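You operate a simulated robot arm through the tools that you are given. There is no shell and no other tool. Be economical: measure what you need, move in short steps, check, and stop when the job is done.

You run a simulated robot arm. Do the job below in one go: nothing can be reset, and whatever is moved stays where it is left.

JOB
Drive both strip screws home and pull the yellow tie tight.
Fine: put the driver back.

It is judged by the outcome, as a careful person would: the job done as asked, and still so three seconds after it is handed in. It fails if anything else is knocked over, pushed out of place, dropped, spilled or broken.

ROBOT AND FRAMES
A 7-joint arm with a two-finger parallel gripper, fixed in place. Base frame: the origin is at the foot of the arm, x ahead of it, y to its left, z up; the work surface is at about z = 850. Readings come in mm, degrees, newtons and seconds.
With the tool pointing down near the work surface it reaches from about 360 to 780 mm from the base axis. Its first joint turns from -166.0 to 166.0 degrees. Payload 3.91 kg.
Tool frame: the origin (TCP) lies between the finger pads and is the grasp point; the fingertips stand 30 mm ahead of it; z points along the fingers, y is the line along which they close. Largest opening 110 mm; finger width 20, thickness 10; the body of the gripper, 48 by 112 mm, starts 55 mm behind the TCP.
Orientation is that of the tool frame in the base frame, as a unit quaternion [w, x, y, z]. With the fingers straight down and closing along the base's y, the tool's x points along the base's -x, its y along +y and its z along -z.

CONTROLS
- The arm moves only by the tool send_rows. Its argument "increments" is text: rows parted by semicolons, each of 7 numbers parted by spaces: the turn, a rotation vector about the base's x, y, z in degrees, then the shift along the base's x, y, z in mm, then the opening, from 0 (shut) to 1 (fully open). In form: ax ay az dx dy dz grip; .... A call has 1 to 10 rows; each row shifts and turns the commanded pose from where the row before left it. Rows are played at 5 a second. More than 50 mm and 8.6 degrees between two rows, or a gripper value outside its range, and nothing of the call is played. A pose out of reach is approached as far as the arm can. The call stops where the force on the tool passes 40 N (or 10 N more than at its start, if that is more) or the arm is blocked; 0.2 s more then pass. The fingers move at their own pace (about 153 mm/s each) and stop on an object; they squeeze with about 35 N. The grip force told is the motor's: it shows also when the fingers shut on nothing. Time passes only in rows, and 0.2 s behind the last, so rows that do not move let the fingers close. It gives the time, the measured TCP pose, the force on the tool (base axes), the opening and the grip force at its end, in the units of the frame above (readings bear some noise).
- Cameras (640 x 400 px; columns grow to the right, rows downward): "scene" is fixed at [399.7, -500.5, 1930.4]; the picture's right is [0.99, 0.13, 0.00], its down [0.09, -0.66, -0.75] and it looks along [-0.10, 0.74, -0.66] (base axes); focal length 356 px, centre (320, 200). "wrist" rides on the gripper at [77, 7, -114] in the tool frame; the picture's right is [-0.09, 1.00, 0.00], its down [-0.80, -0.07, -0.59] and it looks along [-0.59, -0.05, 0.80] (tool axes); focal length 270 px, centre (320, 200). There is no depth. A picture from a camera that has moved, and an enlarged one, comes with that camera's place and axes in the base frame and with its lens.
- camera(camera): a new picture of that camera. The clock stands still meanwhile.
- move_column(by): slides the trunk up (or, below 0, down) by that many mm; the arm rides with it, the base frame stays. It gives what a move gives, with no picture.
- zoom(camera, box): a new picture of the part [left, top, right, bottom] of that camera's present view, enlarged. The clock stands still meanwhile.
- finish_job(): hands the job in; it is judged then, once.

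Work in short steps. Places have to be worked out from the pictures, the camera data and where the tool is seen: move nearer, look again, correct. Check each grasp and each placing, and mend what went wrong. You have 120 turns and 64 pictures in all, those below and enlarged ones among them. Open the gripper and draw the arm clear of the work before you hand the job in, unless the task says otherwise; then end with one line.

The tools are called after ">>>" as name(argument=value, ...) on one line, values as JSON. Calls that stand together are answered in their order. send_rows: Moves the arm, as the interface text tells. Its arguments: {"type":"object","properties":{"increments":{"type":"string"}},"required":["increments"]} The other tools are called the same way: move_column (by) slides the trunk up or down; camera (camera) takes a picture; zoom (camera, box) takes an enlarged picture of a part of a camera's view; finish_job () hands the job in.

At the start:

```text
time: 0.0
ee_pos: [210.6, 439.4, 1389.5]
tool_rot: [0.0, -0.001, 1.0, 0.0]
force: [0.1, 0.0, -0.1]
gripper_width: 109.9
grasp_force: 0.1
trunk travel left (down, up): [-575.0, 35.0]
```

scene: 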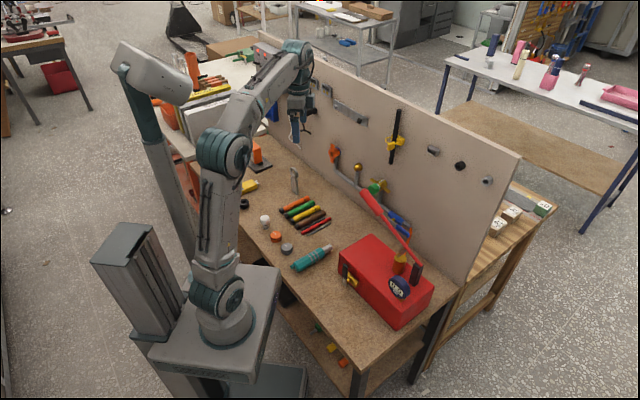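
wrist: 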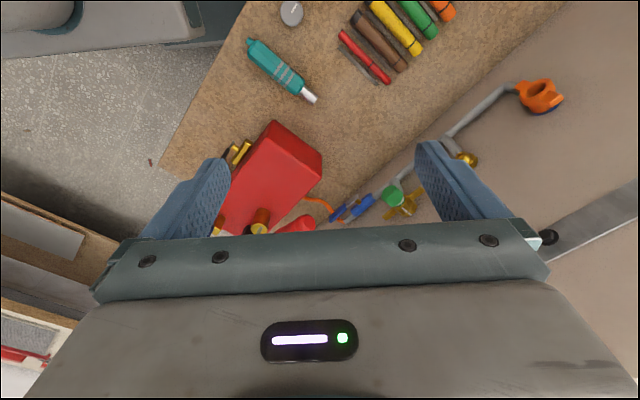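

I'll look closer at the bench and the wall to find the strip, screws, tie and driver.

>>> zoom(camera="scene", box=[220, 130, 450, 330])

>>> zoom(camera="scene", box=[270, 60, 520, 220])

```text
2.00 times, centred on (335, 230) of scene
camera zoom: at [399.7, -500.5, 1930.4], right [0.99, 0.13, 0.0], down [0.09, -0.66, -0.75], along [-0.1, 0.74, -0.66], focal length 712 px, centre (290, 140)
```

zoom: 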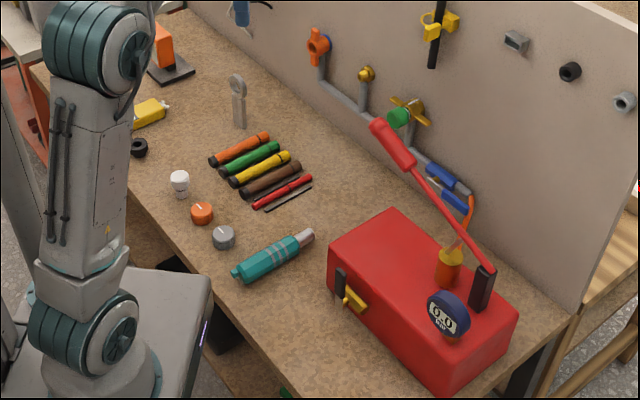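

```text
2.50 times, centred on (395, 140) of scene
camera zoom: at [399.7, -500.5, 1930.4], right [0.99, 0.13, 0.0], down [0.09, -0.66, -0.75], along [-0.1, 0.74, -0.66], focal length 890 px, centre (132, 350)
```

zoom: 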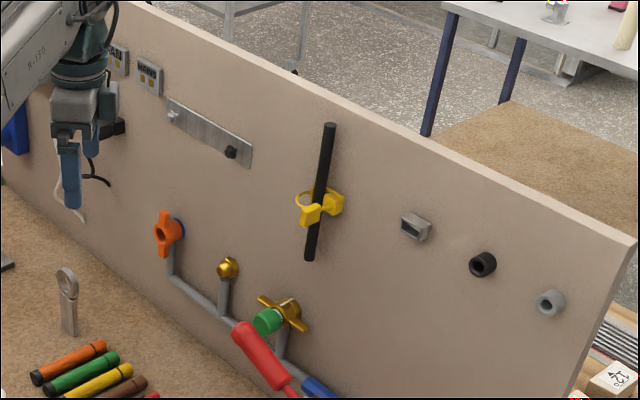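

Zooming on the strip, tie and teal tool for detail.

>>> zoom(camera="scene", box=[325, 80, 380, 130])

>>> zoom(camera="scene", box=[370, 100, 425, 170])

>>> zoom(camera="scene", box=[250, 190, 350, 280])

```text
8.00 times, centred on (352, 105) of scene
camera zoom: at [399.7, -500.5, 1930.4], right [0.99, 0.13, 0.0], down [0.09, -0.66, -0.75], along [-0.1, 0.74, -0.66], focal length 2847 px, centre (60, 960)
```

zoom: 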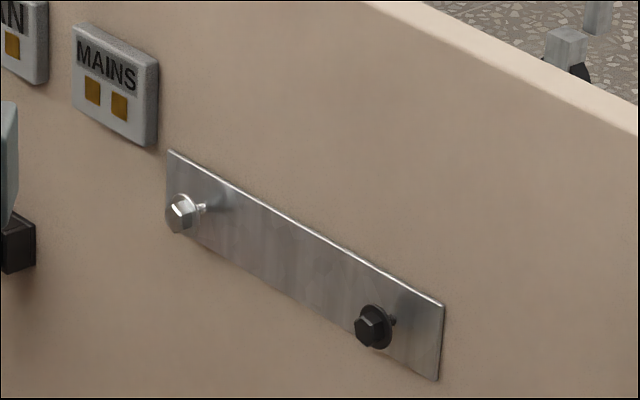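

```text
5.71 times, centred on (398, 135) of scene
camera zoom: at [399.7, -500.5, 1930.4], right [0.99, 0.13, 0.0], down [0.09, -0.66, -0.75], along [-0.1, 0.74, -0.66], focal length 2034 px, centre (-123, 571)
```

zoom: 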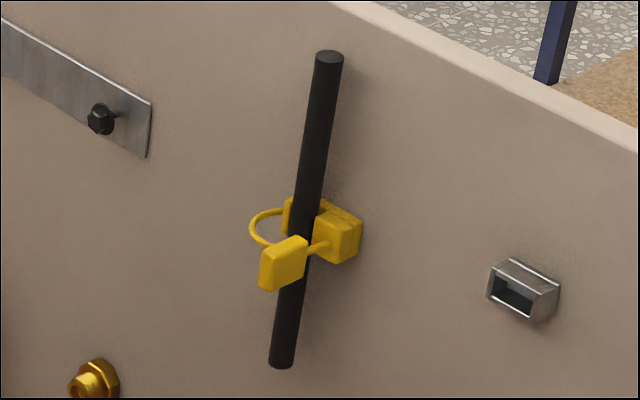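

```text
4.44 times, centred on (300, 235) of scene
camera zoom: at [399.7, -500.5, 1930.4], right [0.99, 0.13, 0.0], down [0.09, -0.66, -0.75], along [-0.1, 0.74, -0.66], focal length 1582 px, centre (409, 44)
```

zoom: 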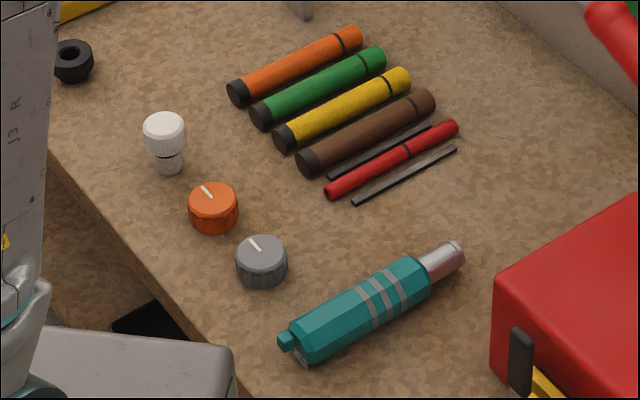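

The strip has two proud hex screws at about (284,802,1274) and (384,702,1272). The panel plane is roughly x+y=1114, and the teal driver lies near (250,360), parallel to the wall normal. I'll turn the tool 45° and descend to look at the driver.

>>> send_rows(increments="0 0 7.5 2 -14 -32 1;0 0 7.5 2 -14 -32 1;0 0 7.5 2 -14 -32 1;0 0 7.5 2 -14 -32 1;0 0 7.5 2 -14 -32 1;0 0 7.5 2 -14 -32 1;0 0 0 0 0 0 1")

>>> camera(camera="wrist")

```text
time: 1.6
ee_pos: [222.7, 353.2, 1197.2]
tool_rot: [0.001, -0.384, 0.923, 0.0]
force: [-0.2, -0.2, 0.2]
gripper_width: 109.8
grasp_force: 0.0
trunk travel left (down, up): [-575.0, 35.0]
```

```text
56 pictures are left
camera wrist: at [162.9, 304.5, 1311.3], right [-0.64, 0.77, 0.0], down [0.62, 0.52, 0.59], along [0.46, 0.38, -0.8], focal length 270 px, centre (320, 200)
```

wrist: 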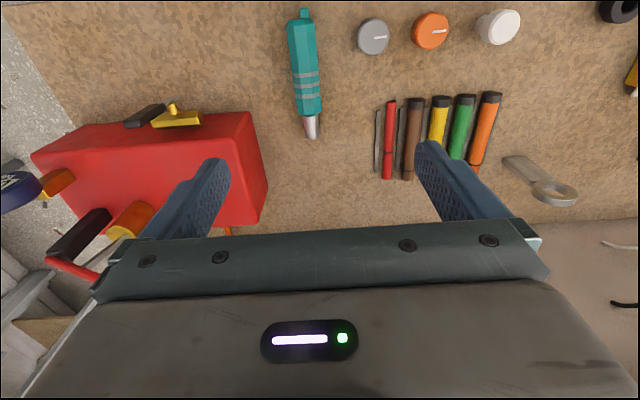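

The driver runs from about (187,294) to (320,418). Zooming to see whether it's powered.

>>> zoom(camera="wrist", box=[240, 0, 380, 150])

```text
2.67 times, centred on (310, 75) of wrist
camera zoom: at [162.9, 304.5, 1311.3], right [-0.64, 0.77, 0.0], down [0.62, 0.52, 0.59], along [0.46, 0.38, -0.8], focal length 721 px, centre (347, 533)
```

zoom: 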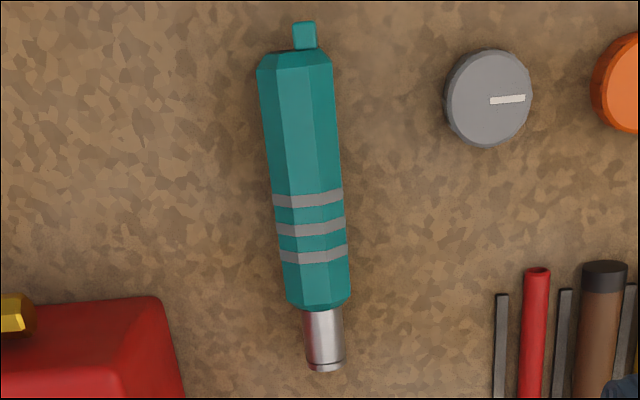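

Before descending I need the toolbox clearance beside the driver.

>>> zoom(camera="wrist", box=[20, 60, 340, 260])

>>> zoom(camera="scene", box=[280, 220, 400, 300])

```text
2.00 times, centred on (180, 160) of wrist
camera zoom: at [162.9, 304.5, 1311.3], right [-0.64, 0.77, 0.0], down [0.62, 0.52, 0.59], along [0.46, 0.38, -0.8], focal length 541 px, centre (600, 280)
```

zoom: 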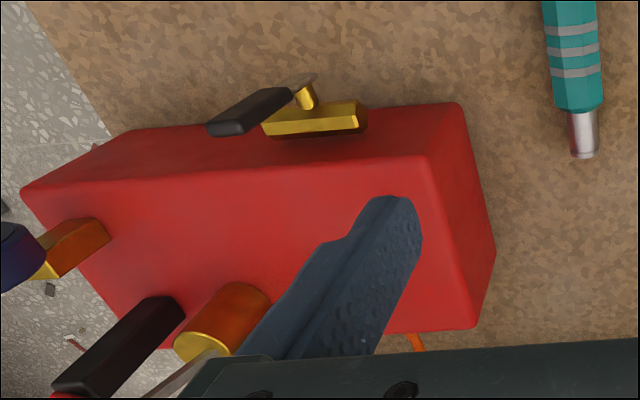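

```text
5.00 times, centred on (340, 260) of scene
camera zoom: at [399.7, -500.5, 1930.4], right [0.99, 0.13, 0.0], down [0.09, -0.66, -0.75], along [-0.1, 0.74, -0.66], focal length 1780 px, centre (220, -100)
```

zoom: 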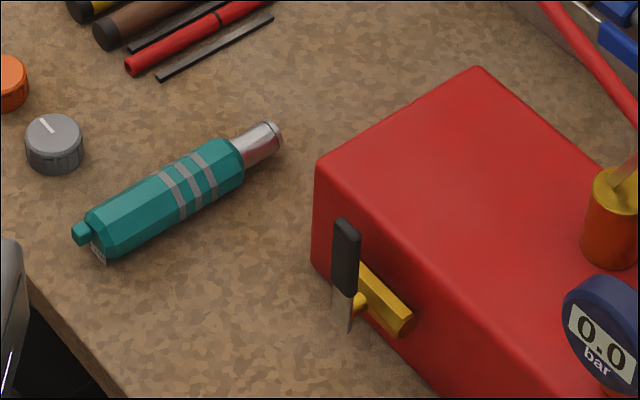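

Toolbox corner is ~108 mm off the driver axis, so it's clear. Descending to just above the driver's handle and checking.

>>> send_rows(increments="0 0 -1.1 8 -6 -45 0.7;0 0 -1.1 7.8 -5.5 -45 0.7;0 0 0 0 0 -45 0.7;0 0 0 0 0 -45 0.7;0 0 0 0 0 -45 0.7;0 0 0 0 0 -37 0.7;0 0 0 0 0 0 0.7")

>>> camera(camera="wrist")

```text
time: 3.2
ee_pos: [239.1, 342.0, 934.8]
tool_rot: [0.0, -0.365, 0.931, 0.0]
force: [-0.3, 0.0, -0.5]
gripper_width: 77.0
grasp_force: 0.0
trunk travel left (down, up): [-575.0, 35.0]
```

```text
52 pictures are left
camera wrist: at [175.9, 295.8, 1049.3], right [-0.61, 0.79, 0.0], down [0.64, 0.49, 0.59], along [0.47, 0.36, -0.8], focal length 270 px, centre (320, 200)
```

wrist: 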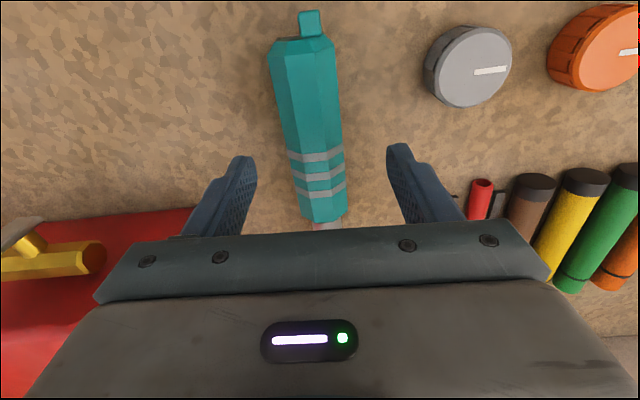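

Driver is well centred between the fingers. Down to grip height and close.

>>> send_rows(increments="0 0 0 1.5 -2 -25 0.7;0 0 0 1.5 -1 -22 0.7;0 0 0 0 0 0 0.7;0 0 0 0 0 0 0;0 0 0 0 0 0 0;0 0 0 0 0 0 0")

>>> camera(camera="wrist")

```text
time: 4.6
ee_pos: [242.2, 341.1, 888.9]
tool_rot: [0.0, -0.366, 0.931, 0.0]
force: [0.2, 1.4, -0.2]
gripper_width: 38.3
grasp_force: 34.6
trunk travel left (down, up): [-575.0, 35.0]
```

```text
51 pictures are left
camera wrist: at [180.0, 292.7, 1002.9], right [-0.61, 0.79, 0.0], down [0.64, 0.49, 0.59], along [0.47, 0.36, -0.8], focal length 270 px, centre (320, 200)
```

wrist: 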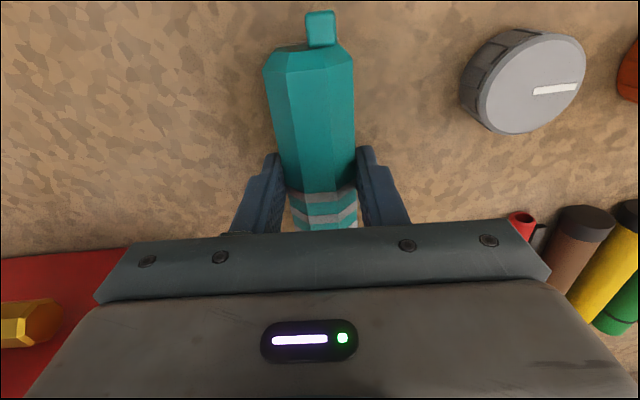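

Gripped at 38 mm. Lift and inspect the hold and the label in the scene view.

>>> send_rows(increments="0 0 0 0 0 40 0;0 0 0 0 0 50 0;0 0 0 0 0 50 0;0 0 0 0 0 50 0;0 0 0 0 0 50 0;0 0 0 0 0 50 0;0 0 0 0 0 50 0;0 0 0 0 0 50 0;0 0 0 0 0 0 0")

>>> zoom(camera="scene", box=[230, 90, 330, 180])

```text
time: 6.6
ee_pos: [242.1, 340.8, 1280.3]
tool_rot: [0.0, -0.364, 0.931, 0.0]
force: [0.7, 0.4, 0.1]
gripper_width: 0.0
grasp_force: 34.7
trunk travel left (down, up): [-575.0, 35.0]
```

```text
4.44 times, centred on (280, 135) of scene
camera zoom: at [399.7, -500.5, 1930.4], right [0.99, 0.13, 0.0], down [0.09, -0.66, -0.75], along [-0.1, 0.74, -0.66], focal length 1582 px, centre (498, 489)
```

zoom: 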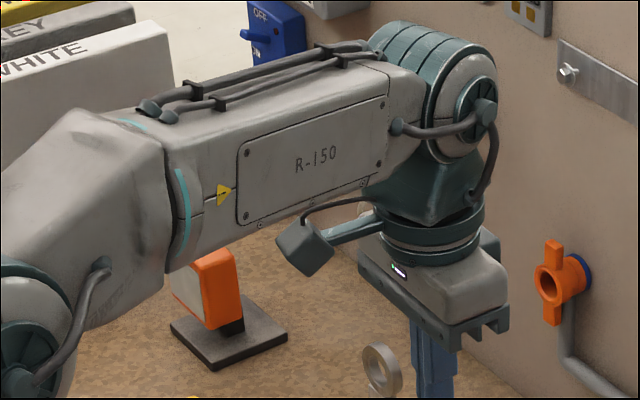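

The fingers shut on nothing: the driver slipped out. Looking where it is.

>>> camera(camera="wrist")

>>> camera(camera="scene")

```text
49 pictures are left
camera wrist: at [180.4, 293.5, 1394.5], right [-0.61, 0.79, 0.0], down [0.64, 0.49, 0.59], along [0.47, 0.36, -0.8], focal length 270 px, centre (320, 200)
```

wrist: 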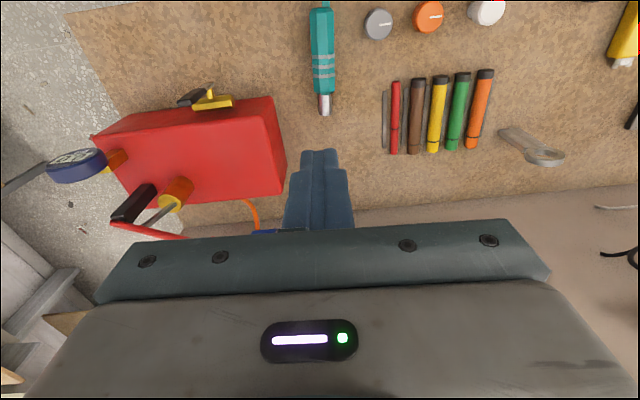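

```text
48 pictures are left
```

scene: 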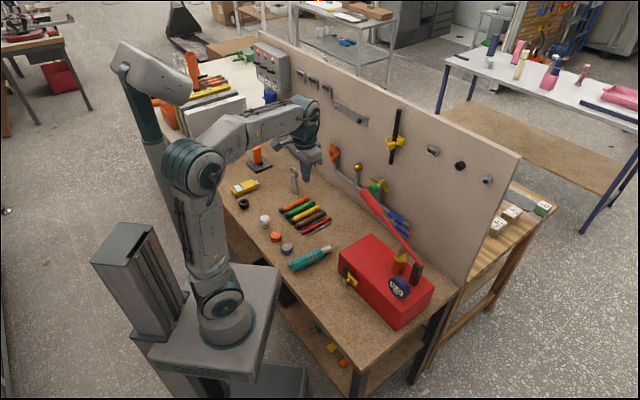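

The driver is still lying in place (slid only a few mm), so the grip was too shallow. Its handle looks hexagonal with its side edges at about z=867; I'll regrip lower and lift slowly.

>>> send_rows(increments="0 0 -1.2 0 4 -50 0.65;0 0 -1.2 0 4.5 -50 0.65;0 0 0 0 0 -50 0.65;0 0 0 0 0 -50 0.65;0 0 0 0 0 -50 0.65;0 0 0 0 0 -50 0.65;0 0 0 0 0 -45 0.65;0 0 0 0 0 0 0.65")

>>> camera(camera="wrist")

```text
refused: row 1 steps farther than a row can; nothing moved
```

```text
47 pictures are left
camera wrist: at [180.4, 293.5, 1394.5], right [-0.61, 0.79, 0.0], down [0.64, 0.49, 0.59], along [0.47, 0.36, -0.8], focal length 270 px, centre (320, 200)
```

wrist: 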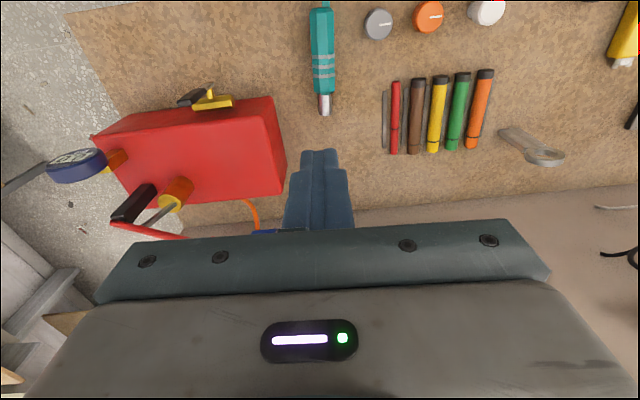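

Row exceeded 50 mm slightly; resending with smaller steps.

>>> send_rows(increments="0 0 -1.2 0 4 -48 0.65;0 0 -1.2 0 4.5 -48 0.65;0 0 0 0 0 -48 0.65;0 0 0 0 0 -48 0.65;0 0 0 0 0 -48 0.65;0 0 0 0 0 -48 0.65;0 0 0 0 0 -48 0.65;0 0 0 0 0 -14 0.65;0 0 0 0 0 0 0.65")

>>> camera(camera="wrist")

```text
time: 8.6
ee_pos: [241.0, 349.4, 926.8]
tool_rot: [0.0, -0.346, 0.938, 0.0]
force: [0.2, 0.4, 0.2]
gripper_width: 71.7
grasp_force: 0.2
trunk travel left (down, up): [-575.0, 35.0]
```

```text
46 pictures are left
camera wrist: at [177.0, 304.3, 1042.3], right [-0.58, 0.82, 0.0], down [0.66, 0.47, 0.59], along [0.49, 0.34, -0.8], focal length 270 px, centre (320, 200)
```

wrist: 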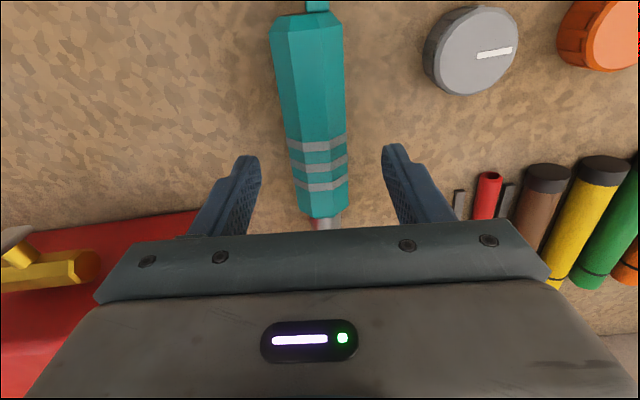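

Well aligned. Down to z≈881 (tips just above the bench), close, then lift gently.

>>> send_rows(increments="0 0 0 0 0 -25 0.65;0 0 0 0 0 -15 0.65;0 0 0 0 0 -5 0.65;0 0 0 0 0 0 0.65;0 0 0 0 0 0 0;0 0 0 0 0 0 0;0 0 0 0 0 0 0")

>>> send_rows(increments="0 0 0 0 0 5 0;0 0 0 0 0 5 0;0 0 0 0 0 10 0;0 0 0 0 0 10 0;0 0 0 0 0 10 0;0 0 0 0 0 0 0")

>>> camera(camera="wrist")

```text
time: 10.2
ee_pos: [241.9, 348.7, 882.1]
tool_rot: [0.0, -0.346, 0.938, 0.0]
force: [0.1, 0.5, 0.2]
gripper_width: 38.6
grasp_force: 35.1
trunk travel left (down, up): [-575.0, 35.0]
```

```text
time: 11.6
ee_pos: [241.8, 348.0, 924.0]
tool_rot: [0.0, -0.345, 0.938, -0.001]
force: [0.6, 0.7, -3.0]
gripper_width: 38.5
grasp_force: 34.3
trunk travel left (down, up): [-575.0, 35.0]
```

```text
45 pictures are left
camera wrist: at [177.6, 304.0, 1038.4], right [-0.58, 0.82, 0.0], down [0.66, 0.47, 0.59], along [0.48, 0.34, -0.8], focal length 270 px, centre (320, 200)
```

wrist: 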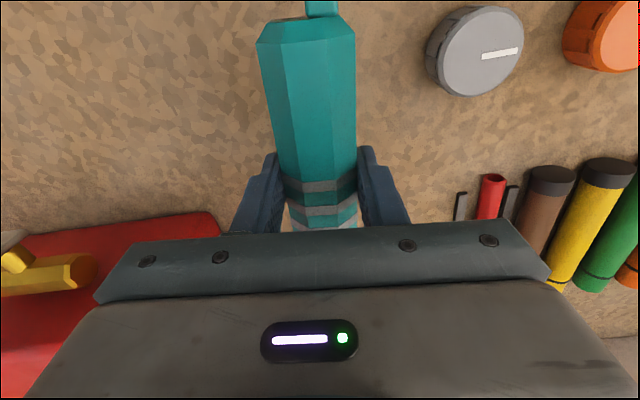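

Held this time (≈3 N weight). Lifting steadily and yawing toward the wall normal.

>>> send_rows(increments="0 0 0 0 0 20 0;0 0 0 0 0 30 0;0 0 0 0 0 35 0;0 0 0.5 0 0 35 0;0 0 0.5 0 0 35 0;0 0 1 0 0 35 0;0 0 1 0 0 35 0;0 0 1 0 0 35 0;0 0 0.6 0 0 35 0;0 0 0 0 0 35 0")

>>> zoom(camera="scene", box=[240, 80, 400, 200])

>>> camera(camera="wrist")

```text
time: 13.8
ee_pos: [241.6, 348.0, 1253.8]
tool_rot: [0.001, -0.382, 0.924, 0.0]
force: [0.1, -0.2, -2.7]
gripper_width: 38.5
grasp_force: 34.8
trunk travel left (down, up): [-575.0, 35.0]
```

```text
3.33 times, centred on (320, 140) of scene
camera zoom: at [399.7, -500.5, 1930.4], right [0.99, 0.13, 0.0], down [0.09, -0.66, -0.75], along [-0.1, 0.74, -0.66], focal length 1186 px, centre (320, 400)
```

zoom: 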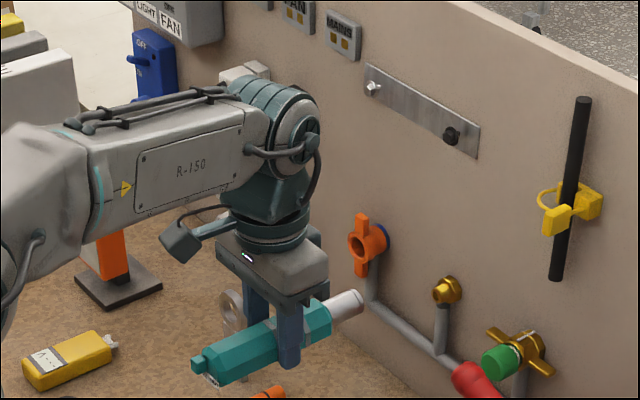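

```text
43 pictures are left
camera wrist: at [181.0, 298.7, 1368.7], right [-0.64, 0.77, 0.0], down [0.62, 0.52, 0.59], along [0.46, 0.38, -0.8], focal length 270 px, centre (320, 200)
```

wrist: 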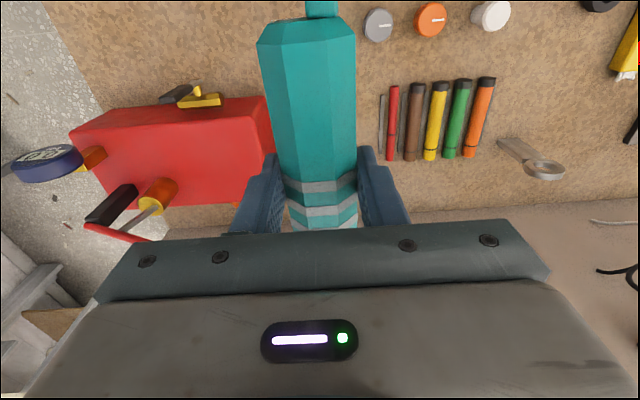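

Reading the driver's label.

>>> zoom(camera="scene", box=[280, 150, 340, 185])

```text
10.67 times, centred on (310, 168) of scene
camera zoom: at [399.7, -500.5, 1930.4], right [0.99, 0.13, 0.0], down [0.09, -0.66, -0.75], along [-0.1, 0.74, -0.66], focal length 3796 px, centre (427, 547)
```

zoom: 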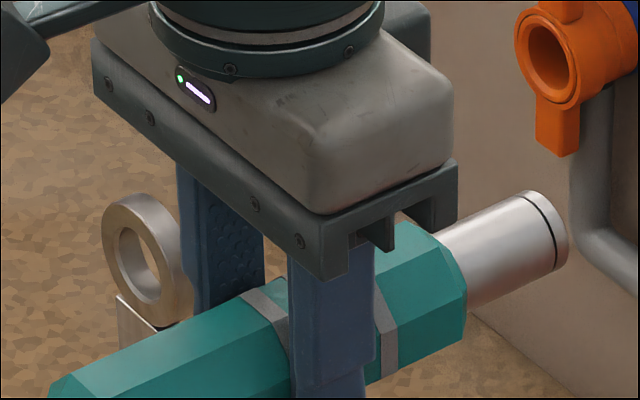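

>>> zoom(camera="scene", box=[284, 164, 304, 180])

```text
16.00 times, centred on (294, 172) of scene
camera zoom: at [399.7, -500.5, 1930.4], right [0.99, 0.13, 0.0], down [0.09, -0.66, -0.75], along [-0.1, 0.74, -0.66], focal length 5694 px, centre (736, 648)
```

zoom: 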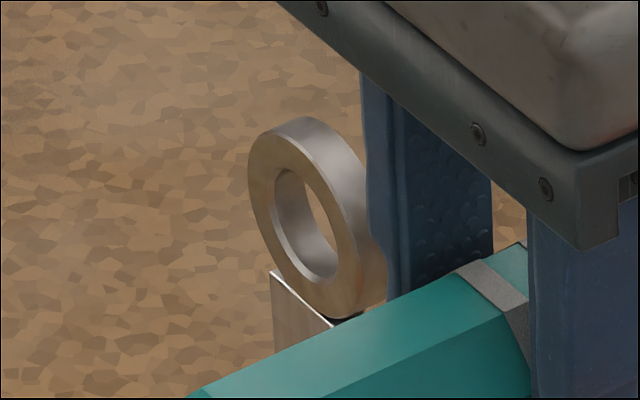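

>>> zoom(camera="scene", box=[276, 184, 298, 200])

```text
16.00 times, centred on (287, 192) of scene
camera zoom: at [399.7, -500.5, 1930.4], right [0.99, 0.13, 0.0], down [0.09, -0.66, -0.75], along [-0.1, 0.74, -0.66], focal length 5694 px, centre (848, 328)
```

zoom: 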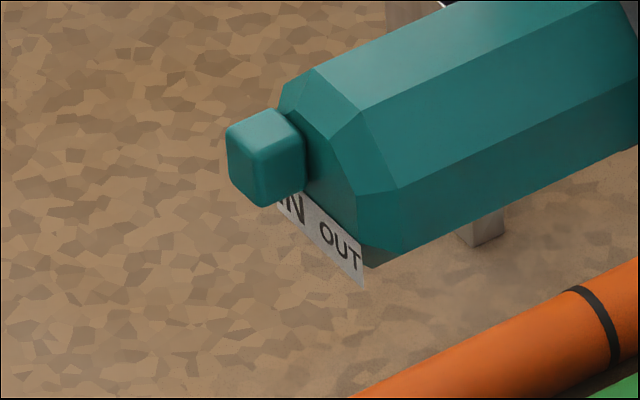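

The driver is powered, with an IN/OUT slider at the butt, and the slider sits on the IN side. To triangulate the screws I'll tilt up 30° and look at the strip with the wrist camera.

>>> send_rows(increments="3 -3 0 -4 30 22 0;3 -3 0 -4.5 38 24 0;3 -3 0 -4.5 38 24 0;3 -3 0 -4.5 38 24 0;3 -3 0 -4.5 38 24 0;3 -3 0 -4.5 38 24 0;3.2 -3.2 0 -4.5 38 20 0;0 0 0 0 20 0 0;0 0 0 0 0 0 0")

>>> camera(camera="wrist")

>>> zoom(camera="scene", box=[270, 50, 430, 170])

```text
time: 15.8
ee_pos: [210.7, 626.2, 1417.1]
tool_rot: [0.239, -0.37, 0.892, 0.1]
force: [0.1, -0.1, -2.0]
gripper_width: 38.3
grasp_force: 35.1
trunk travel left (down, up): [-575.0, 35.0]
```

```text
39 pictures are left
camera wrist: at [117.1, 543.4, 1477.0], right [-0.65, 0.76, 0.04], down [0.33, 0.23, 0.92], along [0.68, 0.61, -0.4], focal length 270 px, centre (320, 200)
```

wrist: 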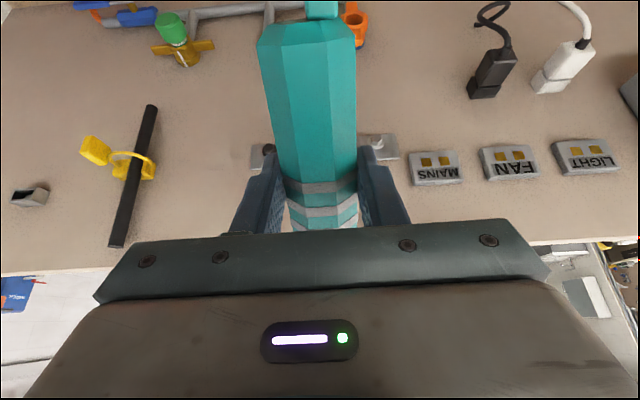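

```text
3.33 times, centred on (350, 110) of scene
camera zoom: at [399.7, -500.5, 1930.4], right [0.99, 0.13, 0.0], down [0.09, -0.66, -0.75], along [-0.1, 0.74, -0.66], focal length 1186 px, centre (220, 500)
```

zoom: 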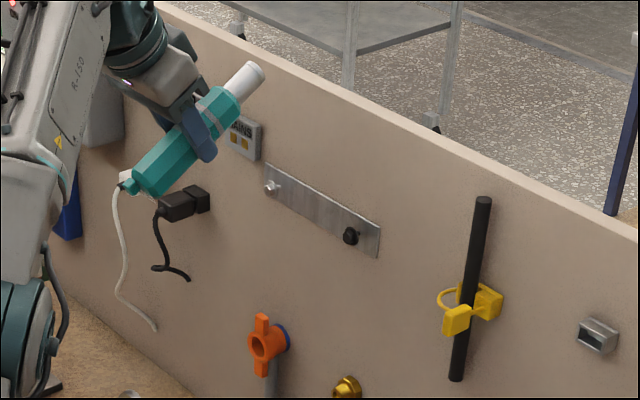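

Zooming both areas of this wrist view for accurate pixels.

>>> zoom(camera="wrist", box=[230, 110, 410, 210])

>>> zoom(camera="wrist", box=[60, 90, 220, 190])

```text
3.56 times, centred on (320, 160) of wrist
camera zoom: at [117.1, 543.4, 1477.0], right [-0.65, 0.76, 0.04], down [0.33, 0.23, 0.92], along [0.68, 0.61, -0.4], focal length 961 px, centre (320, 342)
```

zoom: 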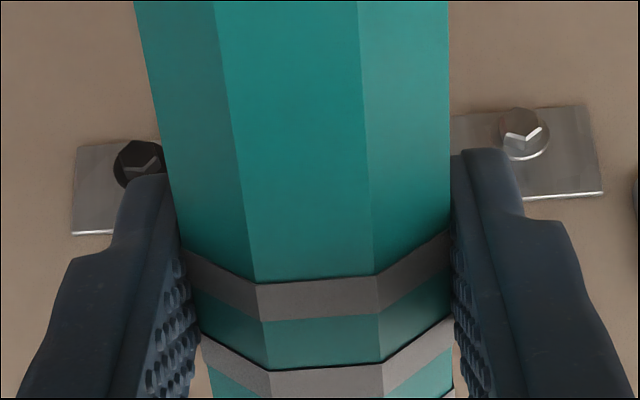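

```text
4.00 times, centred on (140, 140) of wrist
camera zoom: at [117.1, 543.4, 1477.0], right [-0.65, 0.76, 0.04], down [0.33, 0.23, 0.92], along [0.68, 0.61, -0.4], focal length 1081 px, centre (1040, 440)
```

zoom: 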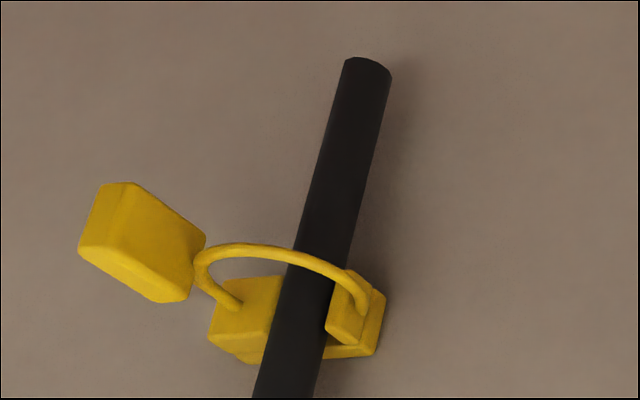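

Triangulated screw heads: black ≈(386,698,1269), silver ≈(285,799,1269), both about 21 mm off the wall (x+y≈1084). Now I level the driver and bring its tip about 35 mm in front of the black screw.

>>> send_rows(increments="-2.65 2.65 0 9.9 -3 -16.9 0;-2.65 2.65 0 9.9 -3 -16.9 0;-2.65 2.65 0 9.9 -3 -16.9 0;-2.65 2.65 0 9.9 -3 -16.9 0;-2.65 2.65 0 9.9 -3 -16.9 0;-2.65 2.65 0 9.9 -3 -16.9 0;-2.65 2.65 0 9.9 -3 -16.9 0;-2.65 2.65 0 9.9 -3 -16.9 0;0 0 0 0 0 0 0")

>>> zoom(camera="scene", box=[320, 80, 400, 140])

```text
time: 17.8
ee_pos: [289.1, 600.1, 1279.5]
tool_rot: [-0.001, -0.383, 0.924, -0.001]
force: [-0.5, 0.4, -3.9]
gripper_width: 38.2
grasp_force: 34.8
trunk travel left (down, up): [-575.0, 35.0]
```

```text
6.67 times, centred on (360, 110) of scene
camera zoom: at [399.7, -500.5, 1930.4], right [0.99, 0.13, 0.0], down [0.09, -0.66, -0.75], along [-0.1, 0.74, -0.66], focal length 2373 px, centre (53, 800)
```

zoom: 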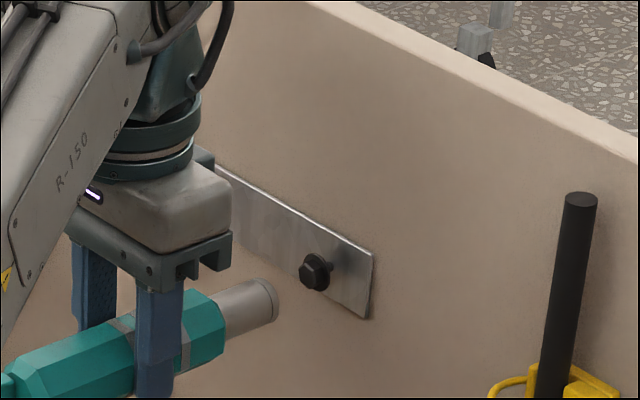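

Driver axis is parallel to the wall normal. The tip is ~38 mm short of the black head and ~3 mm low. Advancing 28 mm with that correction, then checking.

>>> send_rows(increments="0 0 0 6.5 7 3 0;0 0 0 6.4 6.6 0 0;0 0 0 6.4 6.7 0 0;0 0 0 0 0 0 0")

>>> zoom(camera="scene", box=[340, 95, 380, 125])

```text
time: 18.8
ee_pos: [291.9, 601.0, 1277.0]
tool_rot: [0.001, -0.383, 0.924, 0.0]
force: [0.5, -1.4, -2.9]
gripper_width: 38.6
grasp_force: 34.8
out of reach, approached as far as the arm can: row 1, 2, 3
trunk travel left (down, up): [-575.0, 35.0]
```

```text
13.33 times, centred on (360, 110) of scene
camera zoom: at [399.7, -500.5, 1930.4], right [0.99, 0.13, 0.0], down [0.09, -0.66, -0.75], along [-0.1, 0.74, -0.66], focal length 4745 px, centre (-213, 1400)
```

zoom: 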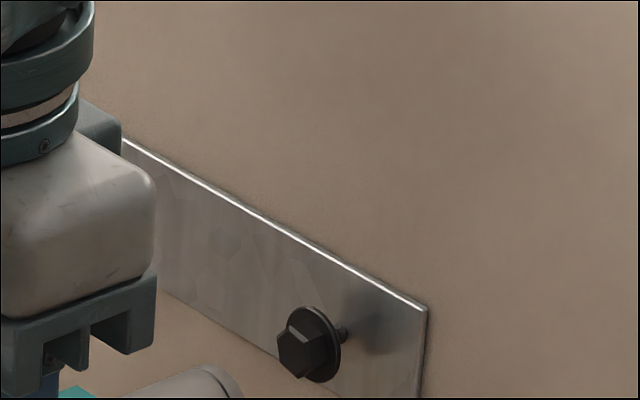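

Tool-down is out of reach here (radius limit ~670). Rolling the tool 90° about the driver's axis puts the wrist to the right, closer in; I'll back off and roll in steps.

>>> send_rows(increments="0 0 0 -30 -30 0 0;0 0 0 -30 -30 0 0;5.7 5.7 0 0 0 0 0;5.7 5.7 0 0 0 0 0;5.7 5.7 0 0 0 0 0;5.7 5.7 0 0 0 0 0;5.7 5.7 0 0 0 0 0;0 0 0 0 0 0 0")

>>> zoom(camera="scene", box=[180, 40, 460, 240])

```text
time: 20.6
ee_pos: [232.0, 541.1, 1277.6]
tool_rot: [-0.131, -0.359, 0.867, 0.319]
force: [-0.3, 0.1, -2.2]
gripper_width: 38.7
grasp_force: 34.8
trunk travel left (down, up): [-575.0, 35.0]
```

```text
2.00 times, centred on (320, 140) of scene
camera zoom: at [399.7, -500.5, 1930.4], right [0.99, 0.13, 0.0], down [0.09, -0.66, -0.75], along [-0.1, 0.74, -0.66], focal length 712 px, centre (320, 320)
```

zoom: 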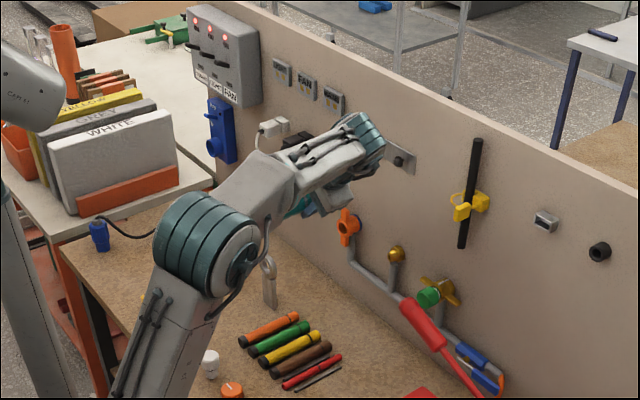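

Roll works. Continue to 90°.

>>> send_rows(increments="5.8 5.8 0 0 0 0 0;5.8 5.8 0 0 0 0 0;5.8 5.8 0 0 0 0 0;5.8 5.8 0 0 0 0 0;5.8 5.8 0 0 0 0 0;5.8 5.8 0 0 0 0 0;0 0 0 0 0 0 0")

>>> zoom(camera="scene", box=[240, 60, 440, 200])

```text
time: 22.2
ee_pos: [232.5, 540.5, 1277.7]
tool_rot: [-0.269, -0.271, 0.655, 0.652]
force: [0.5, 0.5, -3.4]
gripper_width: 38.5
grasp_force: 34.9
trunk travel left (down, up): [-575.0, 35.0]
```

```text
2.86 times, centred on (340, 130) of scene
camera zoom: at [399.7, -500.5, 1930.4], right [0.99, 0.13, 0.0], down [0.09, -0.66, -0.75], along [-0.1, 0.74, -0.66], focal length 1017 px, centre (263, 400)
```

zoom: 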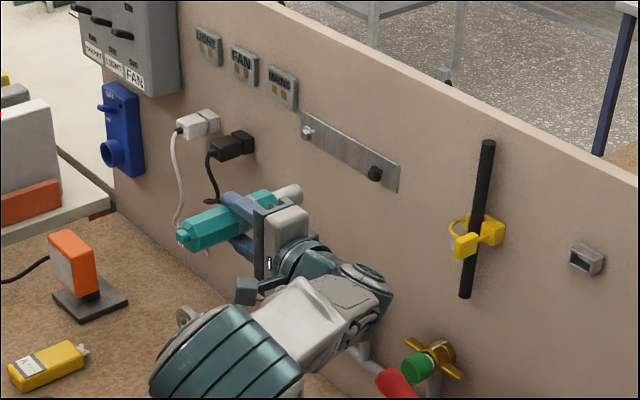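

Full view and roll is exactly 90°. Moving so the tip stands ~30 mm in front of the black head.

>>> send_rows(increments="0 0 0 18 14 -2.2 0;0 0 0 18 14 -2.2 0;0 0 0 18 14 -2.2 0;0 0 0 17 14.5 -2.1 0;0 0 0 0 0 0 0")

>>> zoom(camera="scene", box=[325, 85, 395, 135])

```text
time: 23.4
ee_pos: [303.2, 598.1, 1266.8]
tool_rot: [-0.27, -0.271, 0.656, 0.651]
force: [0.4, -0.3, -3.2]
gripper_width: 38.5
grasp_force: 34.8
trunk travel left (down, up): [-575.0, 35.0]
```

```text
8.00 times, centred on (360, 110) of scene
camera zoom: at [399.7, -500.5, 1930.4], right [0.99, 0.13, 0.0], down [0.09, -0.66, -0.75], along [-0.1, 0.74, -0.66], focal length 2847 px, centre (0, 920)
```

zoom: 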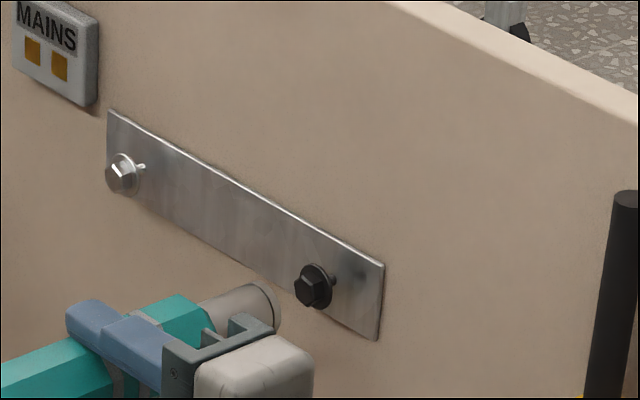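

Tip is ~27 mm from the head, within about 1 mm laterally and vertically. Closing in to ~5 mm.

>>> send_rows(increments="0 0 0 5.5 5 -0.8 0;0 0 0 5.2 5 0 0;0 0 0 5 5 0 0;0 0 0 0 0 0 0")

>>> zoom(camera="scene", box=[340, 95, 380, 125])

```text
time: 24.4
ee_pos: [318.9, 611.2, 1268.3]
tool_rot: [-0.269, -0.272, 0.657, 0.65]
force: [0.5, 0.0, -3.7]
gripper_width: 38.3
grasp_force: 35.3
trunk travel left (down, up): [-575.0, 35.0]
```

```text
13.33 times, centred on (360, 110) of scene
camera zoom: at [399.7, -500.5, 1930.4], right [0.99, 0.13, 0.0], down [0.09, -0.66, -0.75], along [-0.1, 0.74, -0.66], focal length 4745 px, centre (-213, 1400)
```

zoom: 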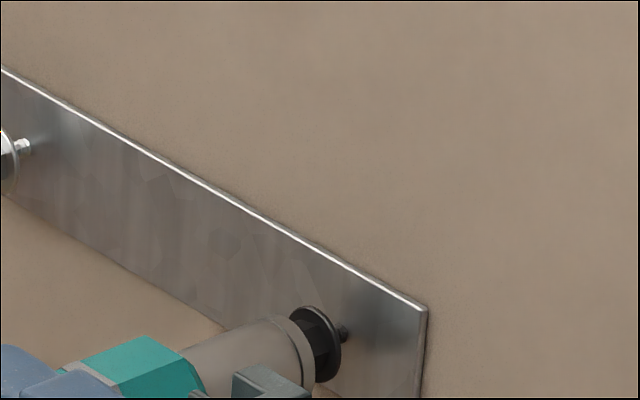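

Socket and flange line up. Pressing on gently and watching the force.

>>> send_rows(increments="0 0 0 2 2 0 0;0 0 0 2 2 0 0;0 0 0 1 1 0 0;0 0 0 0 0 0 0")

>>> zoom(camera="scene", box=[340, 95, 380, 125])

```text
time: 25.4
ee_pos: [325.3, 616.8, 1268.3]
tool_rot: [-0.269, -0.271, 0.656, 0.651]
force: [-0.7, 1.0, -3.4]
gripper_width: 38.6
grasp_force: 34.8
trunk travel left (down, up): [-575.0, 35.0]
```

```text
13.33 times, centred on (360, 110) of scene
camera zoom: at [399.7, -500.5, 1930.4], right [0.99, 0.13, 0.0], down [0.09, -0.66, -0.75], along [-0.1, 0.74, -0.66], focal length 4745 px, centre (-213, 1400)
```

zoom: 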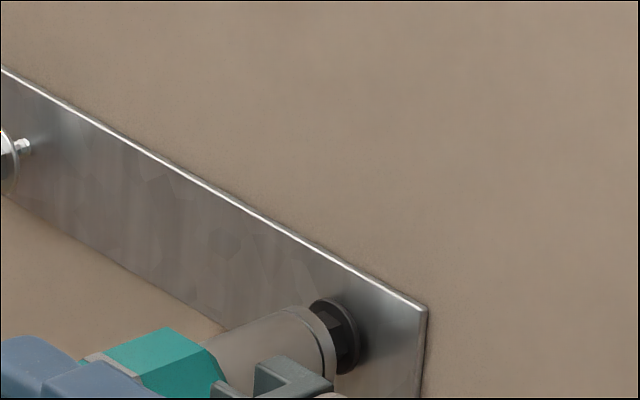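

The screw is being driven in as I push (flange moved toward the plate). Continuing slowly until it seats.

>>> send_rows(increments="0 0 0 1 1 0 0;0 0 0 1 1 0 0;0 0 0 1 1 0 0;0 0 0 1 1 0 0;0 0 0 1 1 0 0;0 0 0 0 0 0 0;0 0 0 0 0 0 0")

>>> zoom(camera="scene", box=[340, 95, 380, 125])

```text
time: 27.0
ee_pos: [325.6, 619.5, 1270.2]
tool_rot: [-0.269, -0.273, 0.656, 0.651]
force: [-12.6, -16.4, -8.9]
gripper_width: 38.7
grasp_force: 34.9
trunk travel left (down, up): [-575.0, 35.0]
```

```text
13.33 times, centred on (360, 110) of scene
camera zoom: at [399.7, -500.5, 1930.4], right [0.99, 0.13, 0.0], down [0.09, -0.66, -0.75], along [-0.1, 0.74, -0.66], focal length 4745 px, centre (-213, 1400)
```

zoom: 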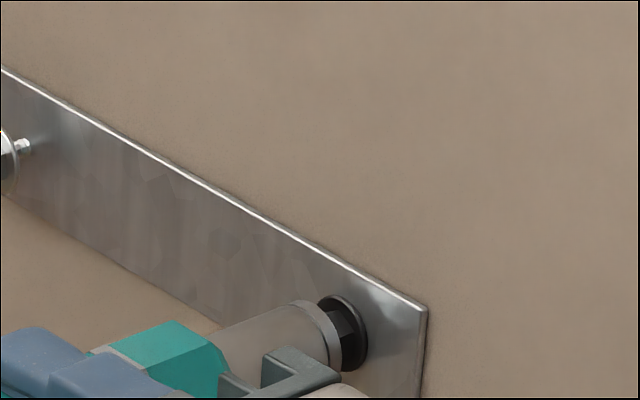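

Force is up to ~20 N. Waiting a second to see whether it keeps turning or has seated.

>>> send_rows(increments="0 0 0 0 0 0 0;0 0 0 0 0 0 0;0 0 0 0 0 0 0;0 0 0 0 0 0 0;0 0 0 0 0 0 0")

>>> zoom(camera="scene", box=[350, 98, 374, 116])

```text
time: 28.2
ee_pos: [327.3, 619.1, 1269.7]
tool_rot: [-0.27, -0.273, 0.656, 0.65]
force: [-15.4, -15.1, -9.5]
gripper_width: 38.3
grasp_force: 35.1
trunk travel left (down, up): [-575.0, 35.0]
```

```text
16.00 times, centred on (362, 107) of scene
camera zoom: at [399.7, -500.5, 1930.4], right [0.99, 0.13, 0.0], down [0.09, -0.66, -0.75], along [-0.1, 0.74, -0.66], focal length 5694 px, centre (-352, 1688)
```

zoom: 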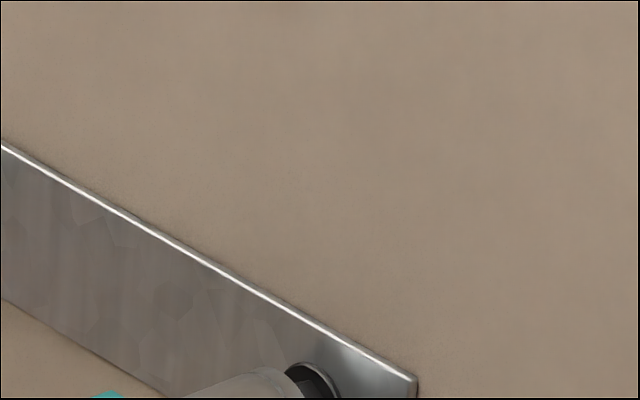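

Stationary at ~21 N: likely seated. Backing off 25 mm to inspect the head.

>>> send_rows(increments="0 0 0 -7 -7 0 0;0 0 0 -9 -9 0 0;0 0 0 -9 -9 0 0;0 0 0 0 0 0 0")

>>> zoom(camera="scene", box=[340, 95, 380, 125])

```text
time: 29.2
ee_pos: [304.1, 596.2, 1268.6]
tool_rot: [-0.269, -0.271, 0.657, 0.65]
force: [0.7, 0.2, -3.6]
gripper_width: 38.1
grasp_force: 35.1
trunk travel left (down, up): [-575.0, 35.0]
```

```text
13.33 times, centred on (360, 110) of scene
camera zoom: at [399.7, -500.5, 1930.4], right [0.99, 0.13, 0.0], down [0.09, -0.66, -0.75], along [-0.1, 0.74, -0.66], focal length 4745 px, centre (-213, 1400)
```

zoom: 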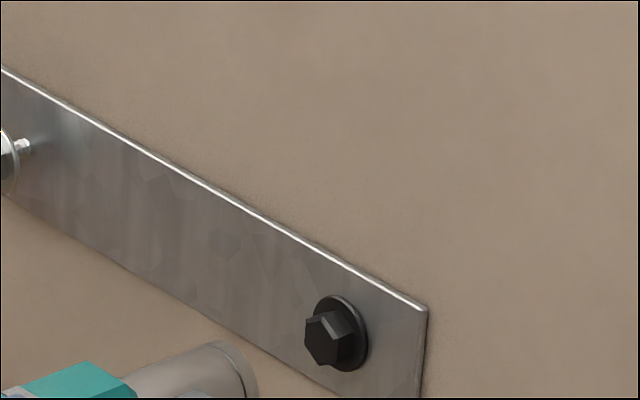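

Black screw is flush on the plate. Moving sideways along the wall to the silver screw, keeping the same stand-off.

>>> send_rows(increments="0 0 0 -25.2 25.2 0 0;0 0 0 -25.2 25.2 0 0;0 0 0 -25.2 25.2 0 0;0 0 0 -25.2 25.2 0 0;0 0 0 0 0 0 0")

>>> zoom(camera="scene", box=[310, 80, 370, 125])

```text
time: 30.4
ee_pos: [204.0, 697.0, 1266.9]
tool_rot: [-0.268, -0.272, 0.656, 0.651]
force: [-0.7, 0.4, -3.5]
gripper_width: 38.2
grasp_force: 35.0
trunk travel left (down, up): [-575.0, 35.0]
```

```text
8.89 times, centred on (340, 102) of scene
camera zoom: at [399.7, -500.5, 1930.4], right [0.99, 0.13, 0.0], down [0.09, -0.66, -0.75], along [-0.1, 0.74, -0.66], focal length 3164 px, centre (142, 1067)
```

zoom: 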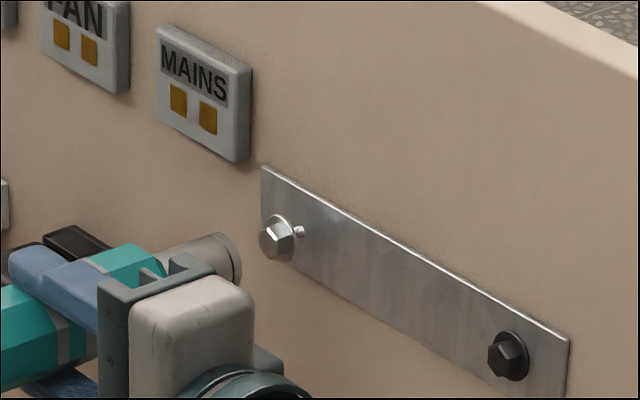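

Alignment looks near; advancing ~20 mm and checking again.

>>> send_rows(increments="0 0 0 5 5 0.5 0;0 0 0 5 5 0 0;0 0 0 4.5 4.5 0 0;0 0 0 0 0 0 0")

>>> zoom(camera="scene", box=[315, 88, 355, 118])

```text
time: 31.4
ee_pos: [218.2, 711.8, 1268.2]
tool_rot: [-0.268, -0.271, 0.657, 0.65]
force: [0.6, 0.7, -3.8]
gripper_width: 38.5
grasp_force: 34.6
trunk travel left (down, up): [-575.0, 35.0]
```

```text
13.33 times, centred on (335, 103) of scene
camera zoom: at [399.7, -500.5, 1930.4], right [0.99, 0.13, 0.0], down [0.09, -0.66, -0.75], along [-0.1, 0.74, -0.66], focal length 4745 px, centre (120, 1493)
```

zoom: 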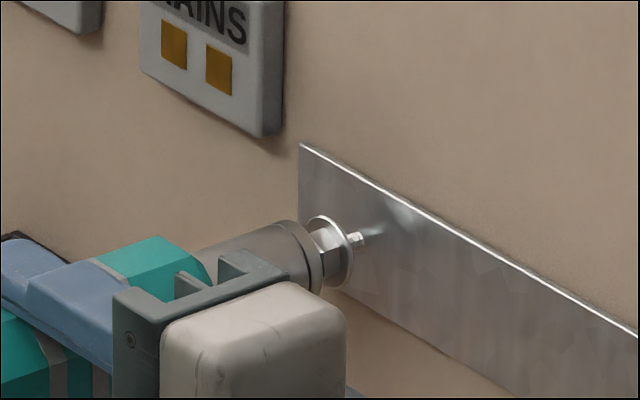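

Socket appears ~1 mm high; correcting and pressing on steadily.

>>> send_rows(increments="0 0 0 0 0 -1.2 0;0 0 0 1.5 1.5 0 0;0 0 0 1.5 1.5 0 0;0 0 0 1 1 0 0;0 0 0 1 1 0 0;0 0 0 1 1 0 0;0 0 0 1 1 0 0;0 0 0 1 1 0 0;0 0 0 0 0 0 0")

>>> zoom(camera="scene", box=[315, 88, 355, 118])

```text
time: 33.4
ee_pos: [220.4, 718.0, 1269.7]
tool_rot: [-0.27, -0.275, 0.655, 0.65]
force: [-21.9, -15.4, -7.0]
gripper_width: 38.6
grasp_force: 35.3
trunk travel left (down, up): [-575.0, 35.0]
```

```text
13.33 times, centred on (335, 103) of scene
camera zoom: at [399.7, -500.5, 1930.4], right [0.99, 0.13, 0.0], down [0.09, -0.66, -0.75], along [-0.1, 0.74, -0.66], focal length 4745 px, centre (120, 1493)
```

zoom: 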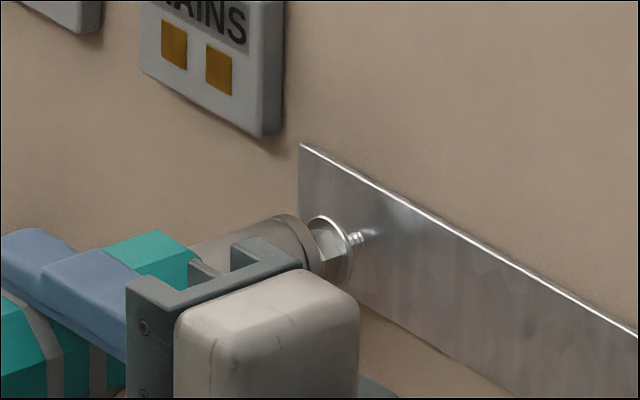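

The socket seems to ride high against the head rather than over it. Backing off a little and re-measuring.

>>> send_rows(increments="0 0 0 -4 -4 0 0;0 0 0 -4 -4 0 0;0 0 0 0 0 0 0")

>>> zoom(camera="scene", box=[315, 88, 355, 118])

```text
time: 34.2
ee_pos: [217.7, 712.9, 1265.5]
tool_rot: [-0.27, -0.272, 0.656, 0.651]
force: [-0.5, 0.3, -3.2]
gripper_width: 38.2
grasp_force: 35.1
trunk travel left (down, up): [-575.0, 35.0]
```

```text
13.33 times, centred on (335, 103) of scene
camera zoom: at [399.7, -500.5, 1930.4], right [0.99, 0.13, 0.0], down [0.09, -0.66, -0.75], along [-0.1, 0.74, -0.66], focal length 4745 px, centre (120, 1493)
```

zoom: 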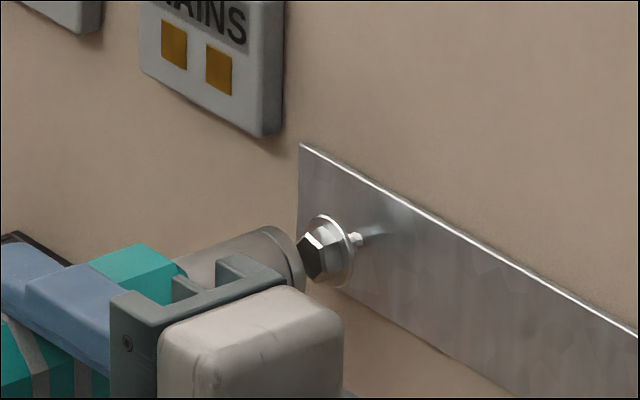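

The driver slid back ~7 mm in the grip. Checking how it sits in the fingers with the wrist camera, and the tip with a close zoom.

>>> camera(camera="wrist")

>>> zoom(camera="scene", box=[314, 96, 346, 120])

```text
21 pictures are left
camera wrist: at [242.2, 577.9, 1274.2], right [0.06, 0.07, 1.0], down [0.99, 0.14, -0.07], along [-0.15, 0.99, -0.06], focal length 270 px, centre (320, 200)
```

wrist: 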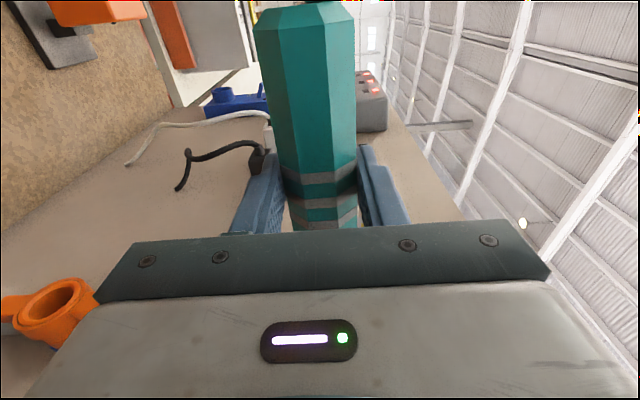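

```text
16.00 times, centred on (330, 108) of scene
camera zoom: at [399.7, -500.5, 1930.4], right [0.99, 0.13, 0.0], down [0.09, -0.66, -0.75], along [-0.1, 0.74, -0.66], focal length 5694 px, centre (160, 1672)
```

zoom: 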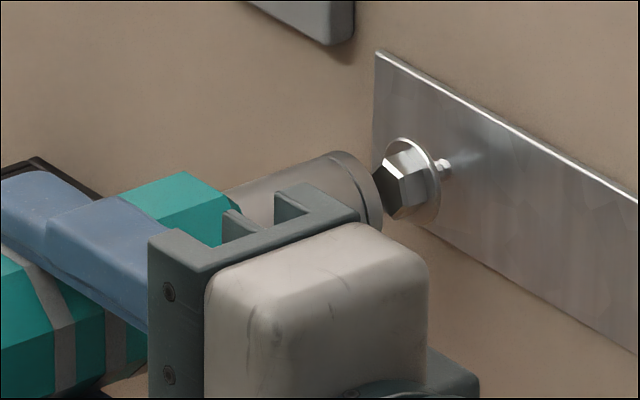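

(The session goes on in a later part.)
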